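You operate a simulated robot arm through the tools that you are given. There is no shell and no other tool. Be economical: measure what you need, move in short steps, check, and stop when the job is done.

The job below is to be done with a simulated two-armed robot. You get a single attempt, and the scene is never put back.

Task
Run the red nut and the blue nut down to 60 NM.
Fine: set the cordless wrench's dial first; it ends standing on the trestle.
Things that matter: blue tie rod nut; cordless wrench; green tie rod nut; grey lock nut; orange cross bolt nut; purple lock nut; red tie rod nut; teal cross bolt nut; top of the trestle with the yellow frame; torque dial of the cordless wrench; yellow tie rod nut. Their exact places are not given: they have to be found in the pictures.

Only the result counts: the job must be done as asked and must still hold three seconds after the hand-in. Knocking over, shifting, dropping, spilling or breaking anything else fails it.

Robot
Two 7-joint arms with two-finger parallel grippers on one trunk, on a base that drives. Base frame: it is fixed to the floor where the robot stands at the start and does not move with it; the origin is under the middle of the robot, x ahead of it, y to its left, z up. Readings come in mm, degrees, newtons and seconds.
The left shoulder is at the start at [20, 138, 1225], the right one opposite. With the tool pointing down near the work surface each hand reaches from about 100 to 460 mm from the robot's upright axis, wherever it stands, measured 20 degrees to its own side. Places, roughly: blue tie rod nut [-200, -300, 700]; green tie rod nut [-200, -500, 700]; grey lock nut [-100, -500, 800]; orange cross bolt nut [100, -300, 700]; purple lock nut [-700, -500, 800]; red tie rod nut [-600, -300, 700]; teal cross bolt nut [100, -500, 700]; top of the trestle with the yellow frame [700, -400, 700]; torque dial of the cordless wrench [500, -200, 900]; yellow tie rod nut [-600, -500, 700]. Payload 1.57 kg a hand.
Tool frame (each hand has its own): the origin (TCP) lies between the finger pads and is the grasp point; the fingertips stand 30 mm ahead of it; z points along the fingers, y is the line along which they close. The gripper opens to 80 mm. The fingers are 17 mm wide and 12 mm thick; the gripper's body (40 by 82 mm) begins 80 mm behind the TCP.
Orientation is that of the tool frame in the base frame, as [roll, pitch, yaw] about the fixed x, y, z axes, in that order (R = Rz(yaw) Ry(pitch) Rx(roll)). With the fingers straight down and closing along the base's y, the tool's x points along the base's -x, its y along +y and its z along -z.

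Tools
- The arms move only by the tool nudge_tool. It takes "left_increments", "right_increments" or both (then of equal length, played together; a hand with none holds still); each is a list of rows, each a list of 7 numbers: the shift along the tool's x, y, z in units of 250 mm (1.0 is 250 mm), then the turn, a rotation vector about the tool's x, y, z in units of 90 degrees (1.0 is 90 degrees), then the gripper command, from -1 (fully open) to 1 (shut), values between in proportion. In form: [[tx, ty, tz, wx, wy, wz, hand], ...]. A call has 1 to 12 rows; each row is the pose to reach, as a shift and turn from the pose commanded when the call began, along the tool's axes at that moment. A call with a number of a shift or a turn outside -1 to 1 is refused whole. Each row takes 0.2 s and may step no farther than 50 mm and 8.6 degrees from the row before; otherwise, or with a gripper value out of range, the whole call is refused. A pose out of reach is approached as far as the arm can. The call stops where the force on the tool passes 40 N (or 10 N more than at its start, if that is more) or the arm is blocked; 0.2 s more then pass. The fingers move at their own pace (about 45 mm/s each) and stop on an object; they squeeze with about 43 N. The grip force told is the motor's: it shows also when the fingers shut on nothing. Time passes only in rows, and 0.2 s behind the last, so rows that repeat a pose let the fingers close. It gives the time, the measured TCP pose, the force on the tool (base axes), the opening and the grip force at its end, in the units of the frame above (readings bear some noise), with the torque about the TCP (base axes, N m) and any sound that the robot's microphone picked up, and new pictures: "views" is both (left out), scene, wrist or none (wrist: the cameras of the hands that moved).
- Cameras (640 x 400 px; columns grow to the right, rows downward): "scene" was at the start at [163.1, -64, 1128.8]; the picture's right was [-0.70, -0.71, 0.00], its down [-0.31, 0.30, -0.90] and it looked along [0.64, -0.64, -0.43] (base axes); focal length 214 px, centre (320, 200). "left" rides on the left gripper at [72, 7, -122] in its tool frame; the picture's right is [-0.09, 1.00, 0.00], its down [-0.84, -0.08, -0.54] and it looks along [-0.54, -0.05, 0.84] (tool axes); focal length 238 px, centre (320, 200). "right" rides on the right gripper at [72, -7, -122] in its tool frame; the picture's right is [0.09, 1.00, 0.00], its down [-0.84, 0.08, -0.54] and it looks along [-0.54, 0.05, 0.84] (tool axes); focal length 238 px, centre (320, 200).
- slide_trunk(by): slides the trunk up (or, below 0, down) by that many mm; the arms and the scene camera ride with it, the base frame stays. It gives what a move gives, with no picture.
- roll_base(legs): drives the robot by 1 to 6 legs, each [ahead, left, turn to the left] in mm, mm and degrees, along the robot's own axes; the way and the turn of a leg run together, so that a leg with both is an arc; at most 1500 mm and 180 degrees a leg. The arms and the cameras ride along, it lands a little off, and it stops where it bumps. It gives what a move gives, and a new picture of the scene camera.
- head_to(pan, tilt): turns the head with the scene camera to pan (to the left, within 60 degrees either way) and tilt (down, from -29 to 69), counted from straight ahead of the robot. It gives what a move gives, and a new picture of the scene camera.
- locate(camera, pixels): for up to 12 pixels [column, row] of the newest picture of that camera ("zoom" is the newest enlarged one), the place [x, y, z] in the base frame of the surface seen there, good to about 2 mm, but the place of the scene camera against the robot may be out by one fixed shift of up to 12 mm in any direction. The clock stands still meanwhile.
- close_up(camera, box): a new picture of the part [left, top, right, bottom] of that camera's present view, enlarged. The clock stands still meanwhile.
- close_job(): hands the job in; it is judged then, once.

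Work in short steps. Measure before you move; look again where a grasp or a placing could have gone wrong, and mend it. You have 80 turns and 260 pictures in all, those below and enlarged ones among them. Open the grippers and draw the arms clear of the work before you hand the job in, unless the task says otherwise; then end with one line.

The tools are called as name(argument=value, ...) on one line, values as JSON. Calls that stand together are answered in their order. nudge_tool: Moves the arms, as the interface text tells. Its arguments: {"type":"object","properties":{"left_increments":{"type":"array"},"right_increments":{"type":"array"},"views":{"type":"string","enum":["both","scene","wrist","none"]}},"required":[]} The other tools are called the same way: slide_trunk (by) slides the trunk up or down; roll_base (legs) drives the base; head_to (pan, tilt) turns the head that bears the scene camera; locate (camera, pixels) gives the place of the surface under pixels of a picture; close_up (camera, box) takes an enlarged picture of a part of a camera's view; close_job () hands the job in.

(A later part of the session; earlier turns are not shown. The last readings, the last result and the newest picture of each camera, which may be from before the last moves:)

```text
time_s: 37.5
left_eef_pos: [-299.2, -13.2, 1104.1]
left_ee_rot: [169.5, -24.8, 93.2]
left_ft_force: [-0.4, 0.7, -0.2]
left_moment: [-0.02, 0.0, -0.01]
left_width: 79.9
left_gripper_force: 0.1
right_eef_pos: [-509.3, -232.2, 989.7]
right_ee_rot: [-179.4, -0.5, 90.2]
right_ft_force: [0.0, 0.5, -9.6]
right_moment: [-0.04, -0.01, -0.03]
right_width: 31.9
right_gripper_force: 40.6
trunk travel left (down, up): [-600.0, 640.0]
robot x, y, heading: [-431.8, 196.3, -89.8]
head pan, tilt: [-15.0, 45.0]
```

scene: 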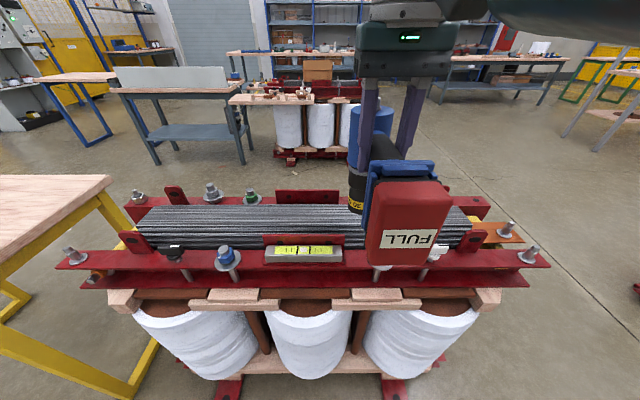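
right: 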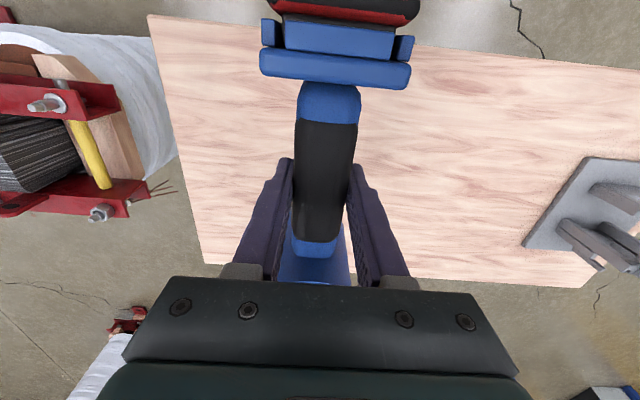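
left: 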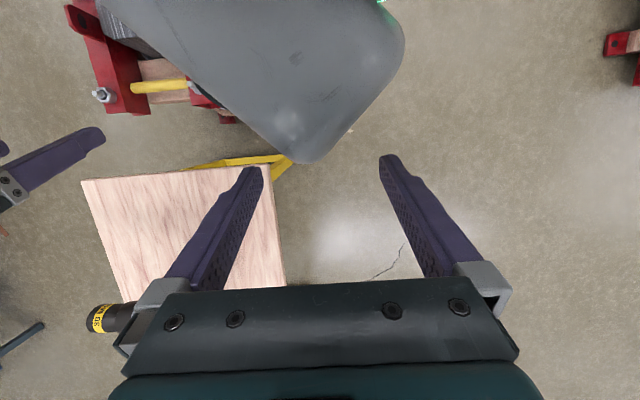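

I bring the left hand's camera to look at the red nut and the socket from the left.

nudge_tool(left_increments=[[-0.0916, -0.042, 0.0479, 0.0052, -0.0479, 0.0656, -1], [-0.183, -0.084, 0.0958, 0.0104, -0.0958, 0.131, -1], [-0.275, -0.126, 0.144, 0.0156, -0.144, 0.197, -1], [-0.366, -0.168, 0.192, 0.0208, -0.192, 0.262, -1], [-0.458, -0.21, 0.24, 0.026, -0.24, 0.328, -1], [-0.55, -0.252, 0.287, 0.031, -0.287, 0.394, -1], [-0.641, -0.294, 0.335, 0.036, -0.335, 0.459, -1], [-0.733, -0.336, 0.383, 0.042, -0.383, 0.525, -1], [-0.824, -0.378, 0.431, 0.047, -0.431, 0.59, -1], [-0.916, -0.42, 0.479, 0.052, -0.479, 0.656, -1]], views="wrist")

```text
time_s: 39.7
left_eef_pos: [-373.8, -170.3, 883.0]
left_ee_rot: [179.7, 16.8, 31.2]
left_ft_force: [-0.9, 0.0, 0.2]
left_moment: [-0.02, 0.01, 0.01]
left_width: 80.1
left_gripper_force: 0.1
right_eef_pos: [-510.4, -231.7, 990.4]
right_ee_rot: [-179.4, -0.4, 90.0]
right_ft_force: [0.1, -0.3, -8.0]
right_moment: [-0.04, 0.0, 0.02]
right_width: 31.9
right_gripper_force: 40.6
trunk travel left (down, up): [-600.0, 640.0]
robot x, y, heading: [-432.4, 198.4, -90.0]
head pan, tilt: [-15.0, 45.0]
```

left: 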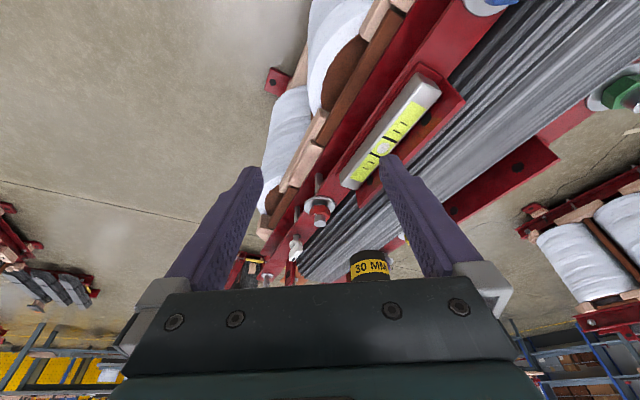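

Red nut at (320,212) and the socket end at (371,258) are both visible. I measure them.

close_up(camera="left", box=[280, 180, 400, 285])

locate(camera="left", pixels=[[320, 209], [320, 215], [321, 203], [312, 208], [329, 208], [370, 252], [355, 256], [387, 254], [370, 266], [489, 3]])

```text
3.81 times, centred on (340, 232) of left
```

zoom: 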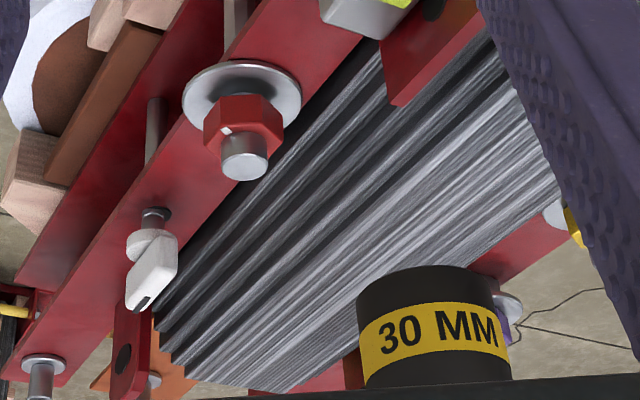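

```text
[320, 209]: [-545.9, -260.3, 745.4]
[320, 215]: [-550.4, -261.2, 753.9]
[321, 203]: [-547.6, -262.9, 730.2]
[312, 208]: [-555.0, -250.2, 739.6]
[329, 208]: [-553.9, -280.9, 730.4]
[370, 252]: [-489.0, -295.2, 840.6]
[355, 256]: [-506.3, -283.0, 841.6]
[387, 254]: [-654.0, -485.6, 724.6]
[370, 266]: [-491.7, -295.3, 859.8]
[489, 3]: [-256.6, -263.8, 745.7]
```

I refine using zoom pixels: stud top, nut corners, and socket edges.

locate(camera="zoom", pixels=[[244, 165], [224, 165], [265, 165], [244, 150], [206, 135], [283, 130], [360, 290], [430, 268], [494, 285], [365, 340], [435, 340], [505, 330]])

```text
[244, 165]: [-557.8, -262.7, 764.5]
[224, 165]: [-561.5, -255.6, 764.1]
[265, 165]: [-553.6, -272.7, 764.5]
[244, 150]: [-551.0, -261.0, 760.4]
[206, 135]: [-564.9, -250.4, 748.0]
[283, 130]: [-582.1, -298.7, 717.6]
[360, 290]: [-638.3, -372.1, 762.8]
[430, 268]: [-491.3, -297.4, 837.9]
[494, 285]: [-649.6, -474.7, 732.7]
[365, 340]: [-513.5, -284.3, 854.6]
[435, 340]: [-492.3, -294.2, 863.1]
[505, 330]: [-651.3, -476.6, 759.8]
```

Stud axis ≈ (-557.5,-264), top 764.5; socket axis lies 81 mm ahead of the TCP, its mouth ≈153 mm below it. I move over the stud with the mouth about 17 mm above.

nudge_tool(right_increments=[[0.05, -0.047, 0, 0, 0, 0, 1], [0.1, -0.093, 0, 0, 0, 0, 1], [0.15, -0.14, 0, 0, 0, 0, 1], [0.195, -0.186, 0, 0, 0, 0, 1], [0.195, -0.186, 0.11, 0, 0, 0, 1], [0.195, -0.186, 0.22, 0, 0, 0, 1], [0.195, -0.186, 0.22, 0, 0, 0, 1]], views="scene")

close_up(camera="left", box=[280, 180, 400, 285])

```text
time_s: 41.3
left_eef_pos: [-372.7, -168.8, 884.1]
left_ee_rot: [179.8, 16.7, 31.4]
left_ft_force: [0.2, 0.1, 0.4]
left_moment: [0.0, -0.03, -0.01]
left_width: 79.9
left_gripper_force: 0.1
right_eef_pos: [-565.3, -193.3, 932.2]
right_ee_rot: [-178.4, 0.1, 89.5]
right_ft_force: [1.1, 0.8, -8.5]
right_moment: [-0.04, -0.03, 0.01]
right_width: 31.8
right_gripper_force: 40.1
right hand out of reach, approached as far as the arm can: row 1, 2, 3, 4, 5, 6, 7
trunk travel left (down, up): [-600.0, 640.0]
robot x, y, heading: [-432.7, 198.2, -89.8]
head pan, tilt: [-15.0, 45.0]
```

scene: 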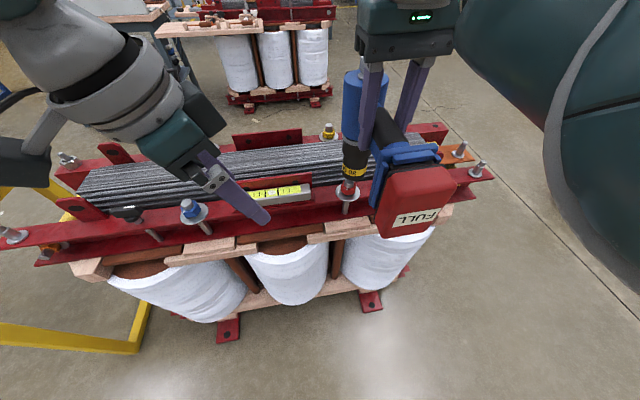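

```text
3.81 times, centred on (340, 232) of left
```

zoom: 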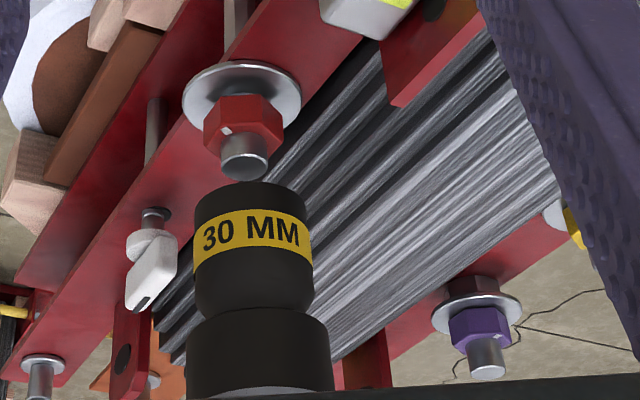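

The wanted pose is at the arm's near limit (hand stopped 8–10 mm off). I raise the trunk 100 mm so the arm can hang straighter, then lower the hands again.

slide_trunk(by=120)

nudge_tool(right_increments=[[0, 0, 0.12, 0, 0, 0, 1], [0, 0, 0.24, 0, 0, 0, 1], [0, 0, 0.36, 0, 0, 0, 1], [0.04, 0.034, 0.46, 0, 0, 0, 1], [0.04, 0.034, 0.46, 0, 0, 0, 1]], left_increments=[[0.03, 0, 0.115, 0, 0, 0, -1], [0.06, 0, 0.23, 0, 0, 0, -1], [0.09, 0, 0.345, 0, 0, 0, -1], [0.12, 0, 0.44, 0, 0, 0, -1], [0.12, 0, 0.44, 0, 0, 0, -1]], views="wrist")

```text
time_s: 42.8
left_eef_pos: [-372.7, -168.4, 1005.2]
left_ee_rot: [179.9, 16.7, 31.5]
left_ft_force: [-0.7, 0.7, 0.0]
left_moment: [-0.01, -0.01, -0.01]
left_width: 80.0
left_gripper_force: 0.0
right_eef_pos: [-564.4, -191.2, 1050.7]
right_ee_rot: [-178.4, -0.2, 89.5]
right_ft_force: [-0.7, -0.2, -8.4]
right_moment: [-0.03, -0.01, 0.0]
right_width: 31.7
right_gripper_force: 40.6
trunk travel left (down, up): [-720.0, 520.0]
robot x, y, heading: [-433.2, 200.6, -90.0]
head pan, tilt: [-15.0, 45.0]
```

```text
time_s: 44.0
left_eef_pos: [-375.7, -171.0, 890.8]
left_ee_rot: [179.9, 16.8, 31.4]
left_ft_force: [0.5, 0.3, 0.5]
left_moment: [-0.01, 0.01, -0.03]
left_width: 80.1
left_gripper_force: 0.0
right_eef_pos: [-542.7, -179.9, 936.4]
right_ee_rot: [-179.7, -0.2, 90.7]
right_ft_force: [-0.4, 0.7, -9.5]
right_moment: [-0.03, 0.0, -0.01]
right_width: 32.1
right_gripper_force: 40.7
trunk travel left (down, up): [-720.0, 520.0]
robot x, y, heading: [-433.1, 195.3, -89.7]
head pan, tilt: [-15.0, 45.0]
```

right: 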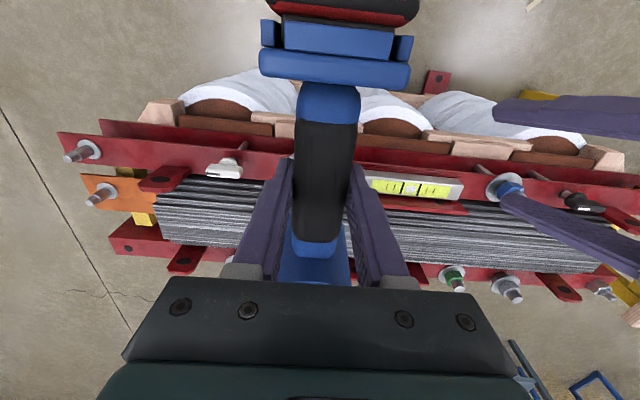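
left: 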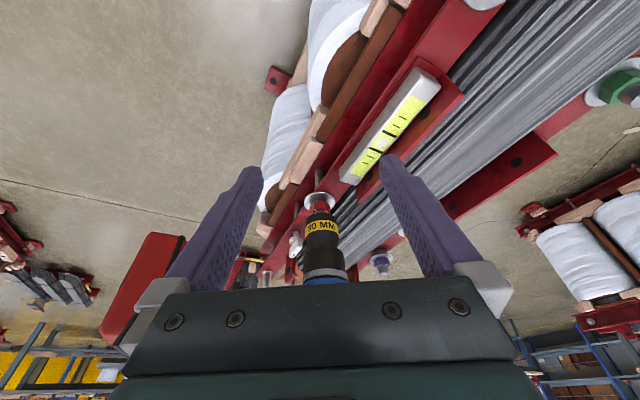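

Now reachable; I correct by (-14,-3) mm and look closely.

nudge_tool(right_increments=[[-0.012, -0.057, 0, 0, 0, 0, 1], [-0.012, -0.057, 0, 0, 0, 0, 1]], views="none")

close_up(camera="left", box=[280, 180, 380, 285])

```text
time_s: 44.6
left_eef_pos: [-376.2, -169.9, 890.3]
left_ee_rot: [179.8, 16.8, 31.5]
left_ft_force: [-0.2, -0.3, 0.2]
left_moment: [-0.01, 0.02, 0.0]
left_width: 80.0
left_gripper_force: 0.0
right_eef_pos: [-556.3, -183.1, 935.7]
right_ee_rot: [-179.8, -0.2, 90.6]
right_ft_force: [-0.3, -0.4, -8.7]
right_moment: [-0.04, -0.01, -0.05]
right_width: 31.8
right_gripper_force: 40.6
trunk travel left (down, up): [-720.0, 520.0]
robot x, y, heading: [-429.2, 200.7, -89.9]
head pan, tilt: [-15.0, 45.0]
```

```text
3.81 times, centred on (330, 232) of left
```

zoom: 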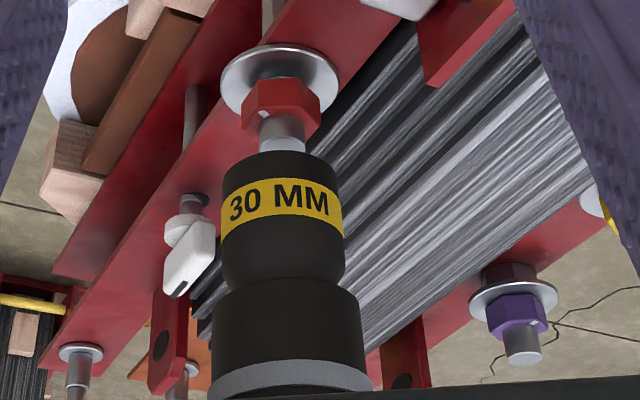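

Nearly coaxial; I measure stud and socket mouth once more.

locate(camera="zoom", pixels=[[281, 140], [281, 130], [281, 85], [280, 153], [278, 165], [225, 175], [337, 170], [278, 200], [226, 220], [341, 220]])

```text
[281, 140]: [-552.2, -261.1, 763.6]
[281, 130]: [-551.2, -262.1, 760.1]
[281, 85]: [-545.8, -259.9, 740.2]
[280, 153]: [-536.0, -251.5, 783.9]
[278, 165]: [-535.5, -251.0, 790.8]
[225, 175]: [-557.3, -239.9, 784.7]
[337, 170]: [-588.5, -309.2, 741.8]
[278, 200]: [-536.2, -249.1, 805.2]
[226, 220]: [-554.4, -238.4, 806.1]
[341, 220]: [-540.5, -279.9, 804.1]
```

Socket axis ≈ (-556,-261.5) versus stud ≈ (-558.5,-265). I shift (-2,-3) mm and lower gently 40 mm, watching force.

nudge_tool(right_increments=[[-0.012, -0.009, 0, 0, 0, 0, 1], [-0.012, -0.009, 0.04, 0, 0, 0, 1], [-0.012, -0.009, 0.08, 0, 0, 0, 1], [-0.012, -0.009, 0.1, 0, 0, 0, 1], [-0.012, -0.009, 0.12, 0, 0, 0, 1], [-0.012, -0.009, 0.14, 0, 0, 0, 1], [-0.012, -0.009, 0.16, 0, 0, 0, 1], [-0.012, -0.009, 0.16, 0, 0, 0, 1]], views="wrist")

close_up(camera="left", box=[280, 180, 380, 285])

```text
time_s: 46.4
left_eef_pos: [-376.2, -170.6, 890.9]
left_ee_rot: [180.0, 16.8, 31.4]
left_ft_force: [0.4, 0.4, 0.2]
left_moment: [0.02, -0.01, 0.01]
left_width: 80.2
left_gripper_force: 0.1
right_eef_pos: [-558.1, -186.0, 896.0]
right_ee_rot: [-179.8, -0.1, 90.8]
right_ft_force: [-1.1, 0.8, -8.8]
right_moment: [-0.04, -0.03, -0.01]
right_width: 31.6
right_gripper_force: 41.0
trunk travel left (down, up): [-720.0, 520.0]
robot x, y, heading: [-434.1, 196.4, -89.8]
head pan, tilt: [-15.0, 45.0]
```

right: 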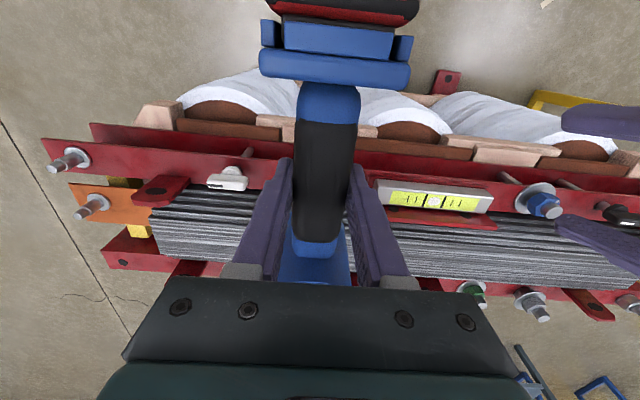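

```text
3.81 times, centred on (330, 232) of left
```

zoom: 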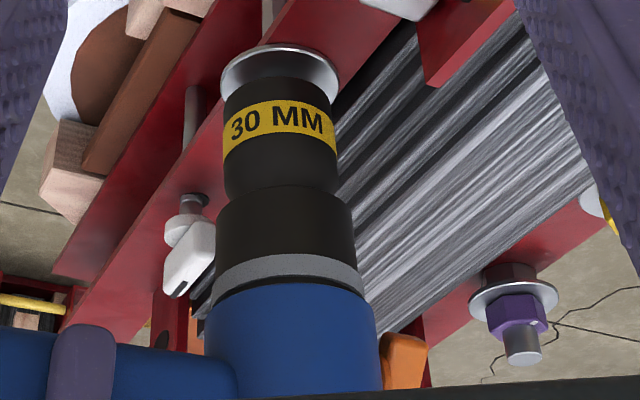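

The socket is over the nut without contact force. I press down slowly further and hold, listening.

nudge_tool(right_increments=[[0, 0, 0.012, 0, 0, 0, 1], [0, 0, 0.024, 0, 0, 0, 1], [0, 0, 0.036, 0, 0, 0, 1], [0, 0, 0.048, 0, 0, 0, 1], [0, 0, 0.056, 0, 0, 0, 1], [0, 0, 0.064, 0, 0, 0, 1], [0, 0, 0.072, 0, 0, 0, 1], [0, 0, 0.08, 0, 0, 0, 1]], views="none")

close_up(camera="left", box=[280, 160, 380, 285])

```text
time_s: 48.3
left_eef_pos: [-376.1, -170.1, 891.6]
left_ee_rot: [-180.0, 16.9, 31.4]
left_ft_force: [0.5, -0.2, 0.9]
left_moment: [0.0, -0.01, 0.01]
left_width: 79.8
left_gripper_force: 0.1
right_eef_pos: [-560.3, -185.6, 878.4]
right_ee_rot: [-179.7, -0.4, 90.6]
right_ft_force: [0.1, 12.2, 20.4]
right_moment: [-0.41, -0.07, -0.04]
right_width: 32.0
right_gripper_force: 40.6
trunk travel left (down, up): [-720.0, 520.0]
robot x, y, heading: [-429.7, 202.6, -89.6]
head pan, tilt: [-15.0, 45.0]
stopped in row 8 (right hand): the force on the tool passed its limit at 42 N (the readings are from after the stop); the commanded pose is now the measured one
```

```text
3.20 times, centred on (330, 222) of left
```

zoom: 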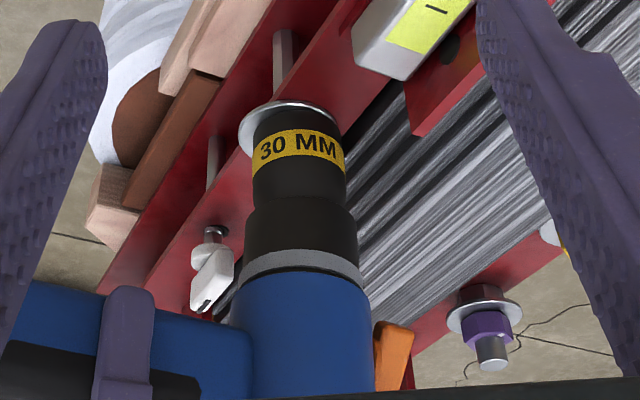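

The socket is seated on the nut (bottomed at TCP z 878) but the wrench does not run on its own. I bring the left camera low to look at the handle's underside for the trigger.

nudge_tool(left_increments=[[-0.026, -0.036, 0.026, 0.031, -0.072, 0.033, -1], [-0.052, -0.072, 0.052, 0.062, -0.144, 0.066, -1], [-0.079, -0.107, 0.079, 0.093, -0.216, 0.099, -1], [-0.105, -0.143, 0.105, 0.124, -0.288, 0.131, -1], [-0.131, -0.179, 0.131, 0.156, -0.36, 0.164, -1], [-0.157, -0.215, 0.157, 0.187, -0.432, 0.197, -1], [-0.184, -0.25, 0.184, 0.218, -0.504, 0.23, -1], [-0.21, -0.286, 0.21, 0.249, -0.576, 0.263, -1], [-0.21, -0.286, 0.21, 0.249, -0.576, 0.263, -1]], views="both")

```text
time_s: 49.5
left_eef_pos: [-438.5, -152.3, 870.5]
left_ee_rot: [-174.2, 50.5, 16.2]
left_ft_force: [0.6, 0.6, 0.2]
left_moment: [0.0, 0.0, -0.01]
left_width: 80.2
left_gripper_force: 0.0
left hand out of reach, approached as far as the arm can: row 6
right_eef_pos: [-558.9, -186.3, 877.8]
right_ee_rot: [-179.8, -0.6, 90.6]
right_ft_force: [-0.2, 9.9, 17.5]
right_moment: [-0.5, 0.1, -0.09]
right_width: 31.4
right_gripper_force: 40.1
trunk travel left (down, up): [-720.0, 520.0]
robot x, y, heading: [-433.2, 201.7, -89.8]
head pan, tilt: [-15.0, 45.0]
stopped in row 6 (right hand): the force on the tool passed its limit at 41 N (the readings are from after the stop); the commanded pose is now the measured one
```

scene: 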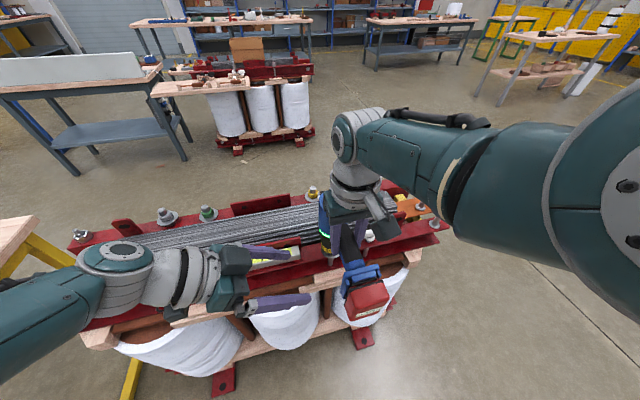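
left: 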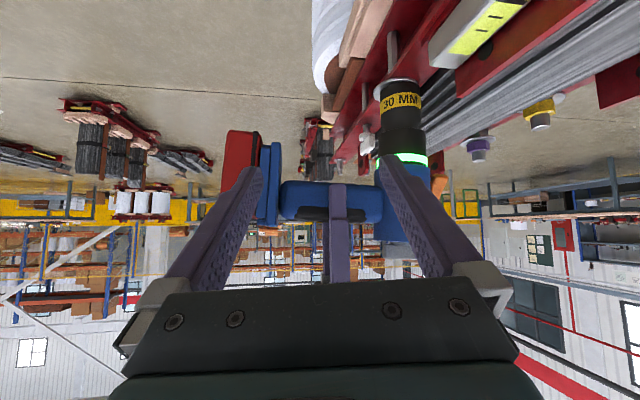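

The ring on the head glows green now. I zoom on it.

close_up(camera="left", box=[220, 60, 460, 240])

close_up(camera="scene", box=[290, 180, 410, 280])

```text
2.22 times, centred on (340, 150) of left
```

zoom: 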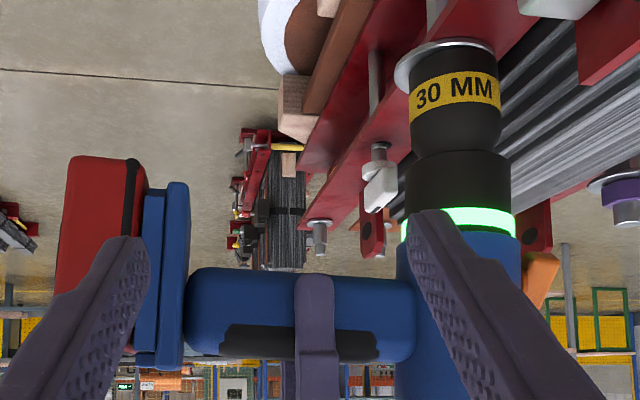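

```text
4.00 times, centred on (350, 230) of scene
```

zoom: 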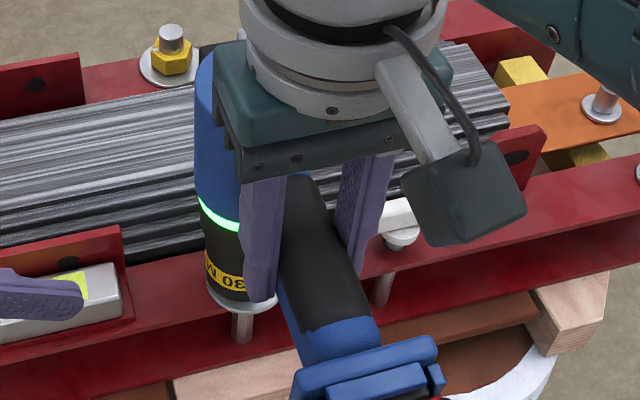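

No separate trigger; pressing on the nut starts it, and the green ring likely signals torque reached. I hold a moment more and check the ring.

nudge_tool(right_increments=[[0, 0, 0.004, 0, 0, 0, 1], [0, 0, 0.004, 0, 0, 0, 1], [0, 0, 0.004, 0, 0, 0, 1], [0, 0, 0.004, 0, 0, 0, 1], [0, 0, 0.004, 0, 0, 0, 1], [0, 0, 0.004, 0, 0, 0, 1]], views="none")

close_up(camera="left", box=[220, 60, 460, 240])

```text
time_s: 50.0
left_eef_pos: [-438.5, -152.2, 872.2]
left_ee_rot: [-174.2, 50.5, 16.3]
left_ft_force: [-0.3, 0.2, 0.4]
left_moment: [-0.01, 0.0, 0.01]
left_width: 80.1
left_gripper_force: 0.0
right_eef_pos: [-559.2, -185.5, 877.4]
right_ee_rot: [-179.9, -0.5, 90.5]
right_ft_force: [-0.1, 10.5, 17.8]
right_moment: [-0.43, 0.09, -0.07]
right_width: 31.7
right_gripper_force: 40.7
trunk travel left (down, up): [-720.0, 520.0]
robot x, y, heading: [-433.1, 200.7, -89.6]
head pan, tilt: [-15.0, 45.0]
stopped in row 2 (right hand): the force on the tool passed its limit at 41 N (the readings are from after the stop); the commanded pose is now the measured one
```

```text
2.22 times, centred on (340, 150) of left
```

zoom: 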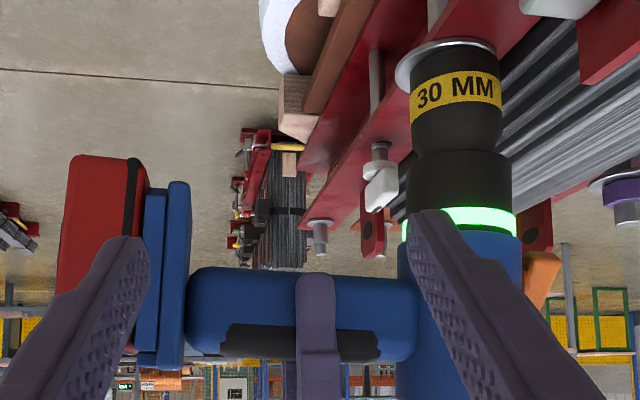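

Steady green. I lift the socket off and inspect the nut.

nudge_tool(right_increments=[[0, 0, -0.06, 0, 0, 0, 1], [0, 0, -0.16, 0, 0, 0, 1], [0, 0, -0.26, 0, 0, 0, 1], [0, 0, -0.28, 0, 0, 0, 1]], views="none")

close_up(camera="left", box=[320, 50, 460, 200])

close_up(camera="scene", box=[230, 180, 410, 300])

```text
time_s: 51.0
left_eef_pos: [-437.1, -151.3, 871.1]
left_ee_rot: [-174.3, 50.4, 16.3]
left_ft_force: [0.2, 0.2, -0.4]
left_moment: [-0.04, 0.02, -0.04]
left_width: 79.9
left_gripper_force: 0.1
right_eef_pos: [-557.8, -185.5, 948.9]
right_ee_rot: [179.9, -0.5, 90.7]
right_ft_force: [0.7, 0.2, -8.4]
right_moment: [-0.06, -0.03, -0.04]
right_width: 31.8
right_gripper_force: 40.2
trunk travel left (down, up): [-720.0, 520.0]
robot x, y, heading: [-431.7, 199.4, -89.8]
head pan, tilt: [-15.0, 45.0]
```

```text
2.67 times, centred on (390, 125) of left
```

zoom: 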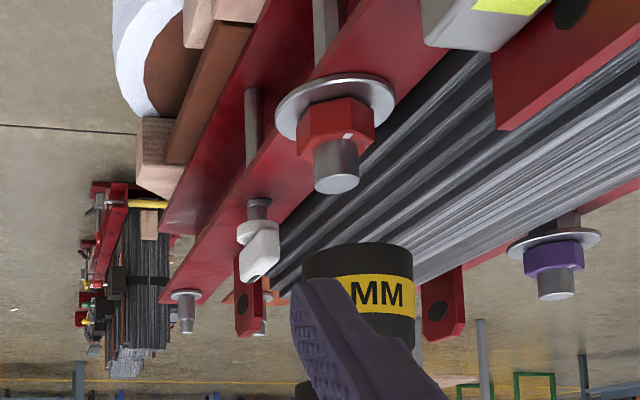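

```text
3.33 times, centred on (320, 240) of scene
```

zoom: 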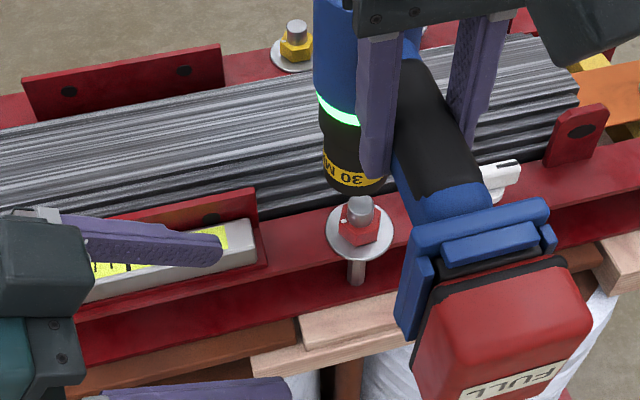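

The red nut's tick has turned, it sits lower, and the ring stays green: red done. I drive 317 mm left for the blue nut.

roll_base(legs=[[0, 317, 0]])

close_up(camera="left", box=[300, 30, 460, 200])

```text
time_s: 53.1
left_eef_pos: [-129.8, -151.7, 870.9]
left_ee_rot: [-174.2, 50.3, 16.3]
left_ft_force: [0.0, -0.9, -0.3]
left_moment: [0.02, 0.0, 0.02]
left_width: 80.0
left_gripper_force: 0.1
right_eef_pos: [-249.3, -185.8, 947.9]
right_ee_rot: [-179.9, -0.5, 90.7]
right_ft_force: [0.4, -0.2, -8.2]
right_moment: [-0.04, 0.0, 0.0]
right_width: 31.7
right_gripper_force: 40.6
trunk travel left (down, up): [-720.0, 520.0]
robot x, y, heading: [-127.4, 196.5, -89.8]
head pan, tilt: [-15.0, 45.0]
```

scene: 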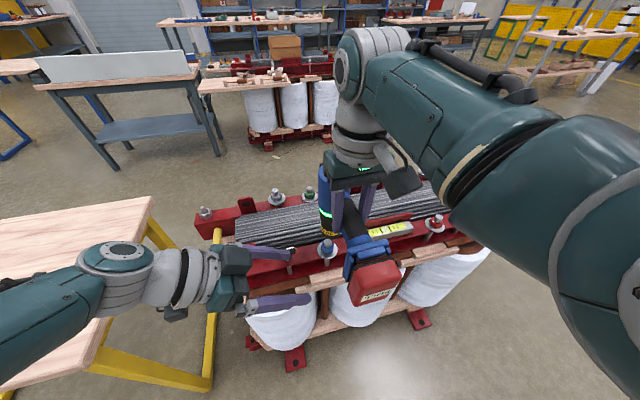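

```text
2.35 times, centred on (380, 115) of left
```

zoom: 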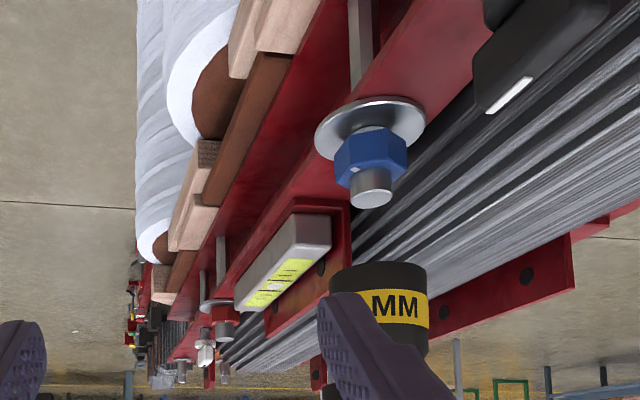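

Blue stud at zoom (373,190). I measure it and the socket.

locate(camera="zoom", pixels=[[372, 197], [354, 195], [390, 193], [372, 185], [372, 160], [378, 270], [335, 285], [425, 280], [378, 255]])

close_up(camera="scene", box=[290, 180, 460, 300])

```text
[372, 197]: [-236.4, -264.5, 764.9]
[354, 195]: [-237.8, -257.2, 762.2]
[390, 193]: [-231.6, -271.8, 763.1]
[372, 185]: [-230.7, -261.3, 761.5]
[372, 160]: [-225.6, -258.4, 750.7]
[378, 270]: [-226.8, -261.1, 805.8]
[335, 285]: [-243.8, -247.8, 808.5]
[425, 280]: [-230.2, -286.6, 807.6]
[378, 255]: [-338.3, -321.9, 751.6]
```

```text
3.33 times, centred on (375, 240) of scene
```

zoom: 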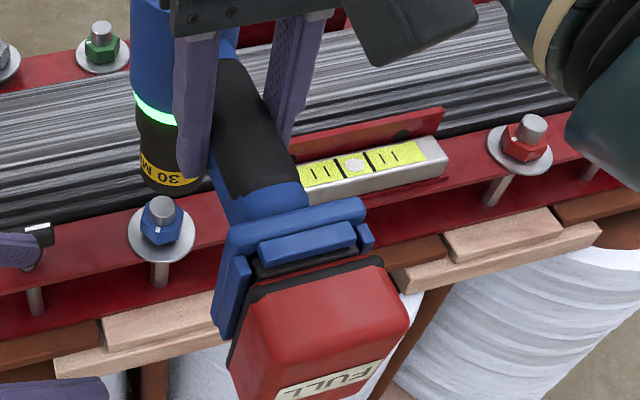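

Bubble is centred. Blue stud centre ≈ (-237,-265); same offset as red gives TCP (-236.5,-186). I shift +13 mm in x and lower to just above the stud.

nudge_tool(right_increments=[[0, 0.03, 0, 0, 0, 0, 1], [0, 0.051, 0, 0, 0, 0, 1], [0, 0.051, 0.05, 0, 0, 0, 1], [0, 0.051, 0.05, 0, 0, 0, 1]], views="none")

close_up(camera="left", box=[320, 50, 460, 200])

```text
time_s: 54.1
left_eef_pos: [-128.9, -151.6, 871.5]
left_ee_rot: [-174.2, 50.4, 16.4]
left_ft_force: [0.1, 0.6, 0.2]
left_moment: [-0.05, -0.01, 0.01]
left_width: 80.1
left_gripper_force: 0.1
right_eef_pos: [-236.2, -184.0, 935.9]
right_ee_rot: [-179.9, -0.6, 90.7]
right_ft_force: [0.2, -0.7, -8.6]
right_moment: [-0.02, 0.02, 0.03]
right_width: 31.9
right_gripper_force: 40.0
trunk travel left (down, up): [-720.0, 520.0]
robot x, y, heading: [-125.6, 199.8, -89.8]
head pan, tilt: [-15.0, 45.0]
```

```text
2.67 times, centred on (390, 125) of left
```

zoom: 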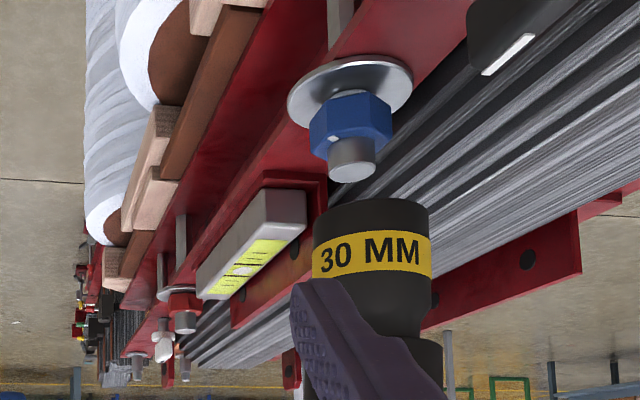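

The socket seems ~4 mm too far to image-right (−y). I measure.

locate(camera="zoom", pixels=[[353, 170], [333, 165], [374, 162], [353, 158], [370, 206], [315, 225], [428, 215], [314, 245], [430, 245], [372, 245]])

```text
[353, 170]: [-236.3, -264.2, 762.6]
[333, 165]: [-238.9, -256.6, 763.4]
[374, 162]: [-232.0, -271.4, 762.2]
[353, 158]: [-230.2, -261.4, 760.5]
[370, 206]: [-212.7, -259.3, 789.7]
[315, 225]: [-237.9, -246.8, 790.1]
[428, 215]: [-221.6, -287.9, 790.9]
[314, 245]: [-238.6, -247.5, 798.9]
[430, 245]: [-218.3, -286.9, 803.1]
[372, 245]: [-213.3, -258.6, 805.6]
```

Socket axis ≈ (-234,-268), stud ≈ (-236.7,-264.4). I shift (-2,+3) mm and lower 40 mm over the nut.

nudge_tool(right_increments=[[0.012, -0.008, 0, 0, 0, 0, 1], [0.012, -0.008, 0.04, 0, 0, 0, 1], [0.012, -0.008, 0.08, 0, 0, 0, 1], [0.012, -0.008, 0.1, 0, 0, 0, 1], [0.012, -0.008, 0.12, 0, 0, 0, 1], [0.012, -0.008, 0.14, 0, 0, 0, 1], [0.012, -0.008, 0.16, 0, 0, 0, 1], [0.012, -0.008, 0.16, 0, 0, 0, 1]], views="none")

close_up(camera="left", box=[300, 30, 480, 200])

```text
time_s: 55.9
left_eef_pos: [-130.2, -149.7, 871.8]
left_ee_rot: [-174.2, 50.3, 16.4]
left_ft_force: [0.5, -0.3, 0.8]
left_moment: [0.01, 0.01, 0.01]
left_width: 80.0
left_gripper_force: 0.0
right_eef_pos: [-238.3, -181.9, 894.9]
right_ee_rot: [-179.9, -0.6, 90.7]
right_ft_force: [-0.6, 0.9, -7.8]
right_moment: [-0.01, 0.01, 0.03]
right_width: 31.7
right_gripper_force: 40.2
trunk travel left (down, up): [-720.0, 520.0]
robot x, y, heading: [-125.2, 200.3, -89.8]
head pan, tilt: [-15.0, 45.0]
```

```text
2.35 times, centred on (390, 115) of left
```

zoom: 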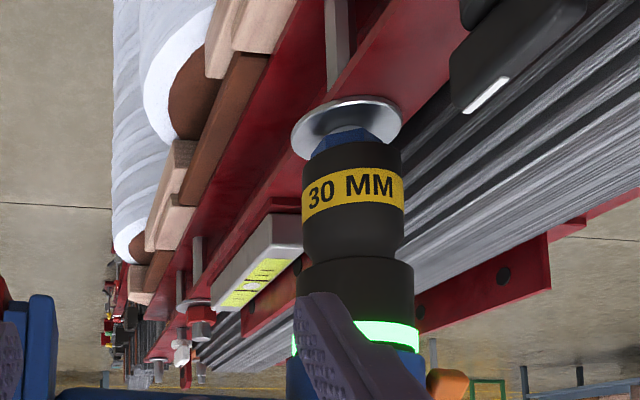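

Aligned over the nut. I press down slowly and hold.

nudge_tool(right_increments=[[0, 0, 0.012, 0, 0, 0, 1], [0, 0, 0.024, 0, 0, 0, 1], [0, 0, 0.036, 0, 0, 0, 1], [0, 0, 0.048, 0, 0, 0, 1], [0, 0, 0.056, 0, 0, 0, 1], [0, 0, 0.064, 0, 0, 0, 1], [0, 0, 0.072, 0, 0, 0, 1], [0, 0, 0.08, 0, 0, 0, 1]], views="none")

close_up(camera="left", box=[300, 30, 480, 200])

```text
time_s: 57.7
left_eef_pos: [-130.6, -152.4, 870.9]
left_ee_rot: [-174.3, 50.5, 16.4]
left_ft_force: [0.6, -0.2, 0.1]
left_moment: [0.01, 0.01, -0.04]
left_width: 80.1
left_gripper_force: 0.1
right_eef_pos: [-238.5, -179.5, 877.8]
right_ee_rot: [-179.9, -0.4, 90.7]
right_ft_force: [-0.2, 8.0, 14.7]
right_moment: [-0.31, 0.02, -0.01]
right_width: 31.7
right_gripper_force: 40.5
trunk travel left (down, up): [-720.0, 520.0]
robot x, y, heading: [-123.1, 202.2, -89.8]
head pan, tilt: [-15.0, 45.0]
```

```text
2.35 times, centred on (390, 115) of left
```

zoom: 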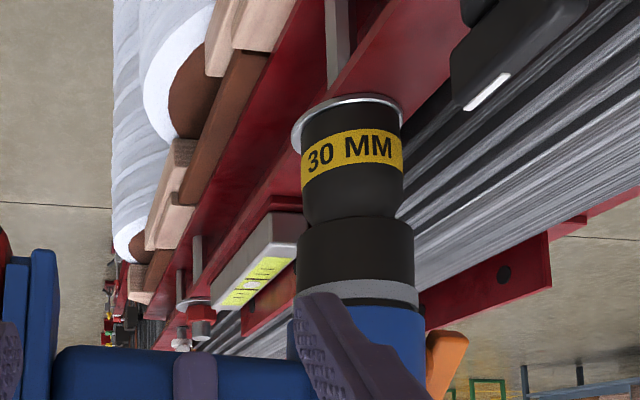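

The ring went dark: it is engaged and working. I keep holding.

nudge_tool(right_increments=[[0, 0, 0.004, 0, 0, 0, 1], [0, 0, 0.008, 0, 0, 0, 1], [0, 0, 0.008, 0, 0, 0, 1], [0, 0, 0.008, 0, 0, 0, 1], [0, 0, 0.008, 0, 0, 0, 1], [0, 0, 0.008, 0, 0, 0, 1], [0, 0, 0.008, 0, 0, 0, 1], [0, 0, 0.008, 0, 0, 0, 1]], views="none")

close_up(camera="left", box=[300, 30, 480, 200])

```text
time_s: 58.2
left_eef_pos: [-130.6, -151.2, 872.6]
left_ee_rot: [-174.1, 50.5, 16.3]
left_ft_force: [0.5, -0.1, 0.0]
left_moment: [0.0, -0.04, -0.03]
left_width: 79.8
left_gripper_force: 0.0
right_eef_pos: [-238.3, -181.7, 876.7]
right_ee_rot: [-179.9, -0.5, 90.6]
right_ft_force: [-0.8, 11.7, 22.3]
right_moment: [-0.49, 0.15, -0.07]
right_width: 31.5
right_gripper_force: 40.2
trunk travel left (down, up): [-720.0, 520.0]
robot x, y, heading: [-123.5, 198.8, -89.7]
head pan, tilt: [-15.0, 45.0]
stopped in row 2 (right hand): the force on the tool passed its limit at 43 N (the readings are from after the stop); the commanded pose is now the measured one
```

```text
2.35 times, centred on (390, 115) of left
```

zoom: 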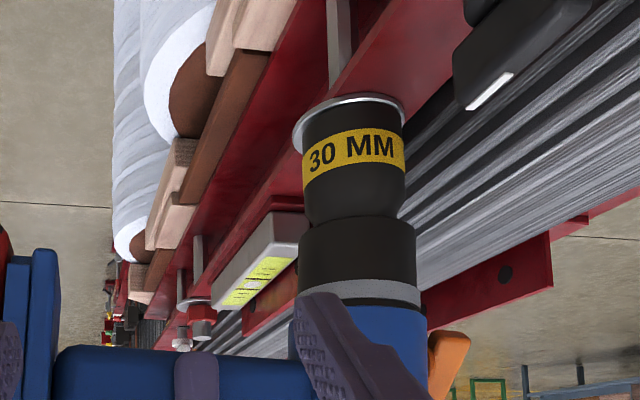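

I hold at the present pose for longer.

nudge_tool(right_increments=[[0, 0, 0, 0, 0, 0, 1], [0, 0, 0, 0, 0, 0, 1], [0, 0, 0, 0, 0, 0, 1], [0, 0, 0, 0, 0, 0, 1], [0, 0, 0, 0, 0, 0, 1], [0, 0, 0, 0, 0, 0, 1], [0, 0, 0, 0, 0, 0, 1], [0, 0, 0, 0, 0, 0, 1], [0, 0, 0, 0, 0, 0, 1], [0, 0, 0, 0, 0, 0, 1]], views="none")

close_up(camera="left", box=[300, 30, 480, 200])

```text
time_s: 59.2
left_eef_pos: [-131.5, -150.5, 871.1]
left_ee_rot: [-174.0, 50.5, 16.4]
left_ft_force: [-0.6, -0.3, 0.1]
left_moment: [0.02, -0.01, -0.03]
left_width: 79.6
left_gripper_force: 0.1
right_eef_pos: [-238.3, -182.1, 876.2]
right_ee_rot: [-179.8, -0.6, 90.8]
right_ft_force: [-1.7, 9.2, 19.8]
right_moment: [-0.36, 0.14, 0.08]
right_width: 31.7
right_gripper_force: 40.7
trunk travel left (down, up): [-720.0, 520.0]
robot x, y, heading: [-125.0, 200.3, -89.7]
head pan, tilt: [-15.0, 45.0]
stopped in row 5 (right hand): the force on the tool passed its limit at 40 N (the readings are from after the stop); the commanded pose is now the measured one
```

```text
2.35 times, centred on (390, 115) of left
```

zoom: 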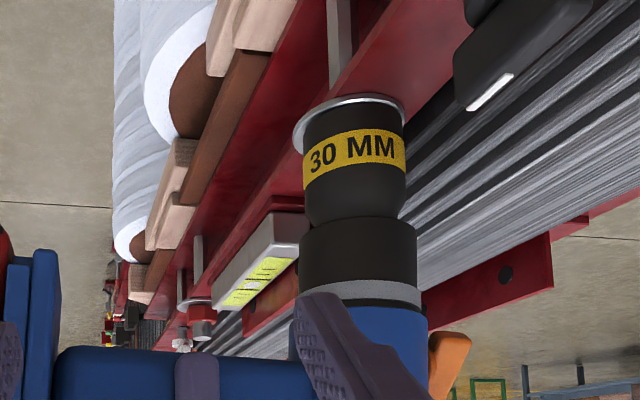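

Still dark; I hold again with a hair less pressure so the call is not cut short.

nudge_tool(right_increments=[[0, 0, -0.002, 0, 0, 0, 1], [0, 0, -0.002, 0, 0, 0, 1], [0, 0, -0.002, 0, 0, 0, 1], [0, 0, -0.002, 0, 0, 0, 1], [0, 0, -0.002, 0, 0, 0, 1], [0, 0, -0.002, 0, 0, 0, 1], [0, 0, -0.002, 0, 0, 0, 1], [0, 0, -0.002, 0, 0, 0, 1], [0, 0, -0.002, 0, 0, 0, 1], [0, 0, -0.002, 0, 0, 0, 1]], views="none")

close_up(camera="left", box=[300, 30, 480, 200])

```text
time_s: 61.4
left_eef_pos: [-130.4, -151.1, 871.3]
left_ee_rot: [-174.1, 50.5, 16.4]
left_ft_force: [-0.8, -0.1, -0.1]
left_moment: [-0.02, 0.01, -0.03]
left_width: 79.8
left_gripper_force: 0.1
right_eef_pos: [-238.5, -181.6, 877.7]
right_ee_rot: [-179.9, -0.5, 90.8]
right_ft_force: [-1.9, 8.5, 14.0]
right_moment: [-0.25, 0.17, -0.1]
right_width: 31.8
right_gripper_force: 40.1
trunk travel left (down, up): [-720.0, 520.0]
robot x, y, heading: [-125.2, 203.0, -89.8]
head pan, tilt: [-15.0, 45.0]
```

```text
2.35 times, centred on (390, 115) of left
```

zoom: 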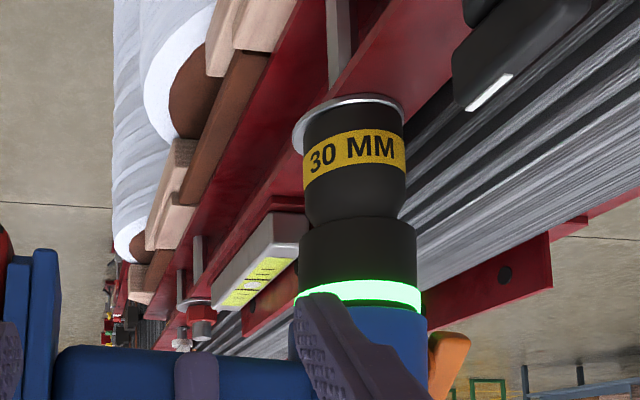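

Green again: the blue nut is at torque. I lift the wrench well clear and check both nuts and the level.

nudge_tool(right_increments=[[0, 0, -0.06, 0, 0, 0, 1], [0, 0, -0.18, 0, 0, 0, 1], [0, 0, -0.32, 0, 0, 0, 1], [0, 0, -0.46, 0, 0, 0, 1]], views="scene")

close_up(camera="scene", box=[290, 180, 460, 300])

close_up(camera="left", box=[300, 30, 480, 200])

```text
time_s: 62.4
left_eef_pos: [-130.1, -152.4, 871.6]
left_ee_rot: [-174.3, 50.5, 16.3]
left_ft_force: [0.0, 0.2, -0.3]
left_moment: [0.03, 0.02, -0.02]
left_width: 79.7
left_gripper_force: 0.0
right_eef_pos: [-237.7, -181.3, 991.3]
right_ee_rot: [180.0, -0.4, 90.8]
right_ft_force: [-0.7, 1.1, -8.4]
right_moment: [0.01, -0.02, 0.0]
right_width: 31.7
right_gripper_force: 40.5
trunk travel left (down, up): [-720.0, 520.0]
robot x, y, heading: [-123.6, 198.9, -89.9]
head pan, tilt: [-15.0, 45.0]
```

scene: 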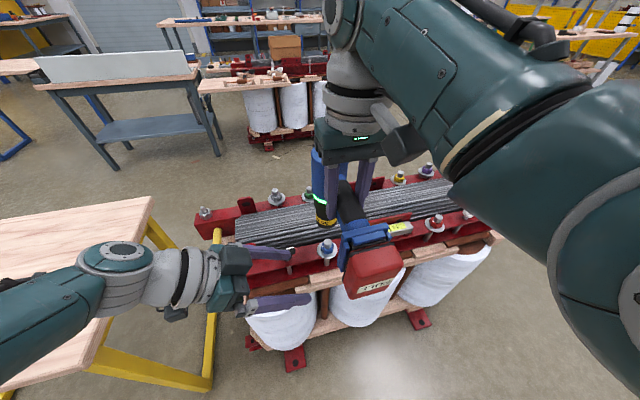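

```text
3.33 times, centred on (375, 240) of scene
```

zoom: 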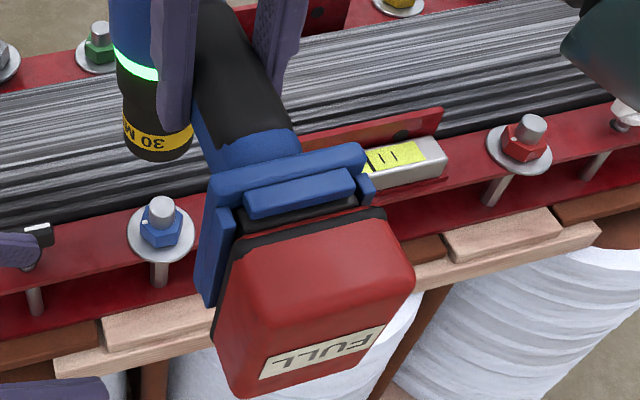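

```text
2.35 times, centred on (390, 115) of left
```

zoom: 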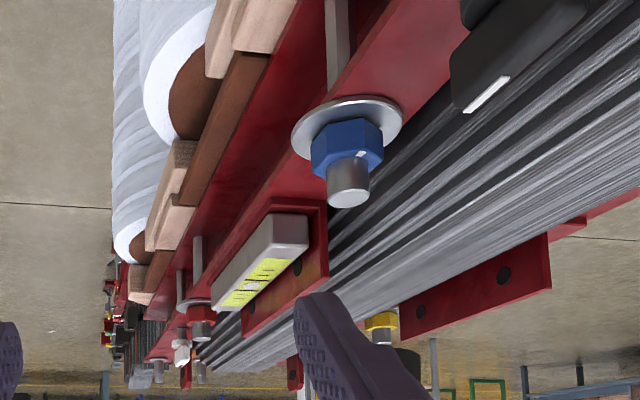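

Blue's tick has turned. I check the level bubble closely.

close_up(camera="left", box=[375, 110, 435, 175])

```text
6.15 times, centred on (405, 142) of left
```

zoom: 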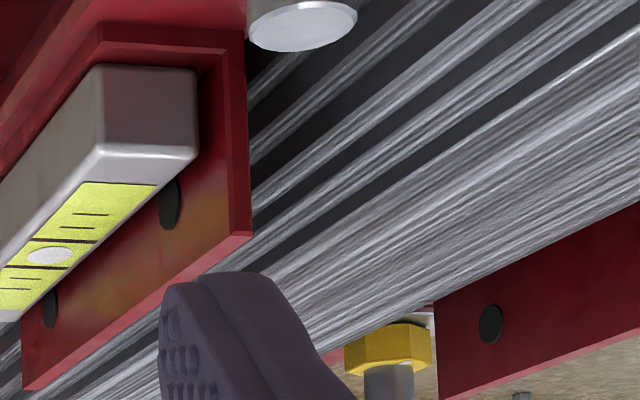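

The bubble is centred; both nuts are done. I pull the left hand up and out of the way, then drive back to the trestle.

nudge_tool(left_increments=[[0.001, -0.024, -0.136, 0, 0, 0, -1], [0.002, -0.048, -0.272, 0, 0, 0, -1], [0.003, -0.072, -0.408, 0, 0, 0, -1], [0.004, -0.096, -0.544, 0, 0, 0, -1], [0.005, -0.12, -0.68, 0, 0, 0, -1], [0.007, -0.144, -0.817, 0, 0, 0, -1]], views="none")

roll_base(legs=[[0, 680, 0]])

```text
time_s: 63.8
left_eef_pos: [18.7, -90.9, 1002.0]
left_ee_rot: [-174.1, 50.3, 16.4]
left_ft_force: [0.2, -0.6, -0.8]
left_moment: [0.03, -0.01, -0.02]
left_width: 80.0
left_gripper_force: 0.0
right_eef_pos: [-237.3, -181.3, 990.8]
right_ee_rot: [180.0, -0.5, 90.9]
right_ft_force: [-0.3, -0.4, -7.9]
right_moment: [-0.02, 0.0, -0.02]
right_width: 31.8
right_gripper_force: 40.6
trunk travel left (down, up): [-720.0, 520.0]
robot x, y, heading: [-120.5, 200.8, -89.9]
head pan, tilt: [-15.0, 45.0]
```

```text
time_s: 67.6
left_eef_pos: [706.9, -90.7, 1001.3]
left_ee_rot: [-174.1, 50.4, 15.9]
left_ft_force: [0.4, 0.0, 0.6]
left_moment: [-0.03, -0.01, 0.0]
left_width: 80.2
left_gripper_force: 0.1
right_eef_pos: [450.0, -180.7, 992.1]
right_ee_rot: [-180.0, -0.6, 90.4]
right_ft_force: [1.0, -0.7, -7.6]
right_moment: [-0.01, 0.01, 0.0]
right_width: 31.9
right_gripper_force: 40.3
trunk travel left (down, up): [-720.0, 520.0]
robot x, y, heading: [567.5, 203.6, -90.3]
head pan, tilt: [-15.0, 45.0]
```

scene: 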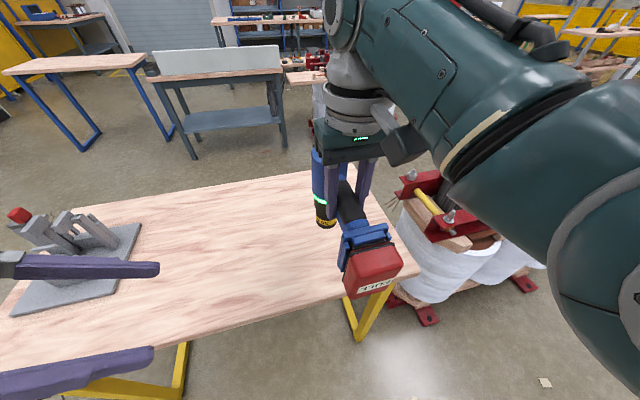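

I pitch the wrench back upright over the trestle while moving out and up.

nudge_tool(right_increments=[[-0.061, 0.015, -0.051, 0, -0.0833, 0, 1], [-0.122, 0.031, -0.103, 0, -0.1667, 0, 1], [-0.183, 0.046, -0.154, 0, -0.25, 0, 1], [-0.245, 0.062, -0.206, 0, -0.3333, 0, 1], [-0.306, 0.077, -0.257, 0, -0.4167, 0, 1], [-0.367, 0.093, -0.309, 0, -0.5, 0, 1], [-0.428, 0.108, -0.36, 0, -0.5833, 0, 1], [-0.428, 0.108, -0.36, 0, -0.6667, 0, 1], [-0.428, 0.108, -0.36, 0, -0.75, 0, 1], [-0.428, 0.108, -0.36, 0, -0.8333, 0, 1], [-0.428, 0.108, -0.36, 0, -0.9167, 0, 1], [-0.428, 0.108, -0.36, 0, -1.0, 0, 1]], views="scene")

slide_trunk(by=-180)

```text
time_s: 70.4
left_eef_pos: [705.3, -91.7, 1001.4]
left_ee_rot: [-174.1, 50.5, 16.1]
left_ft_force: [-0.6, 0.1, 0.4]
left_moment: [-0.01, -0.01, 0.03]
left_width: 80.2
left_gripper_force: 0.2
right_eef_pos: [447.3, -285.7, 1062.3]
right_ee_rot: [-118.7, 81.9, 152.4]
right_ft_force: [-0.3, 0.3, -7.7]
right_moment: [0.35, 0.0, -0.03]
right_width: 31.8
right_gripper_force: 40.4
right hand out of reach, approached as far as the arm can: row 12
trunk travel left (down, up): [-720.0, 520.0]
robot x, y, heading: [567.9, 198.4, -89.9]
head pan, tilt: [-15.0, 45.0]
stopped in row 12 (right hand): the arm was blocked; the commanded pose is now the measured one
```

scene: 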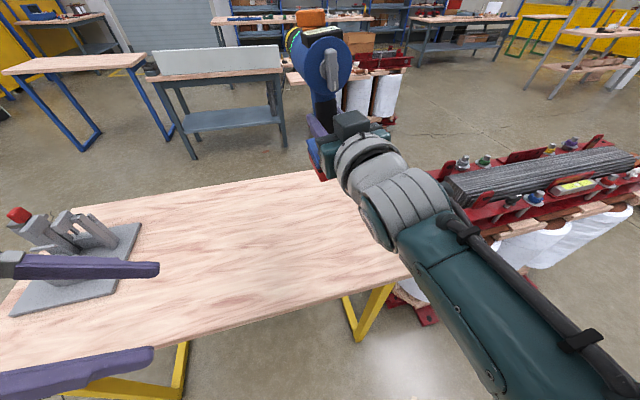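

```text
time_s: 72.4
left_eef_pos: [705.8, -91.3, 822.4]
left_ee_rot: [-174.0, 50.4, 16.2]
left_ft_force: [0.0, 0.2, 1.0]
left_moment: [0.02, 0.01, -0.01]
left_width: 79.9
left_gripper_force: 0.0
right_eef_pos: [448.8, -286.9, 884.8]
right_ee_rot: [-116.8, 82.1, 154.6]
right_ft_force: [-0.6, -0.1, -8.8]
right_moment: [0.3, 0.0, 0.01]
right_width: 32.1
right_gripper_force: 40.4
trunk travel left (down, up): [-540.0, 700.0]
robot x, y, heading: [561.8, 197.8, -90.1]
head pan, tilt: [-15.0, 45.0]
```

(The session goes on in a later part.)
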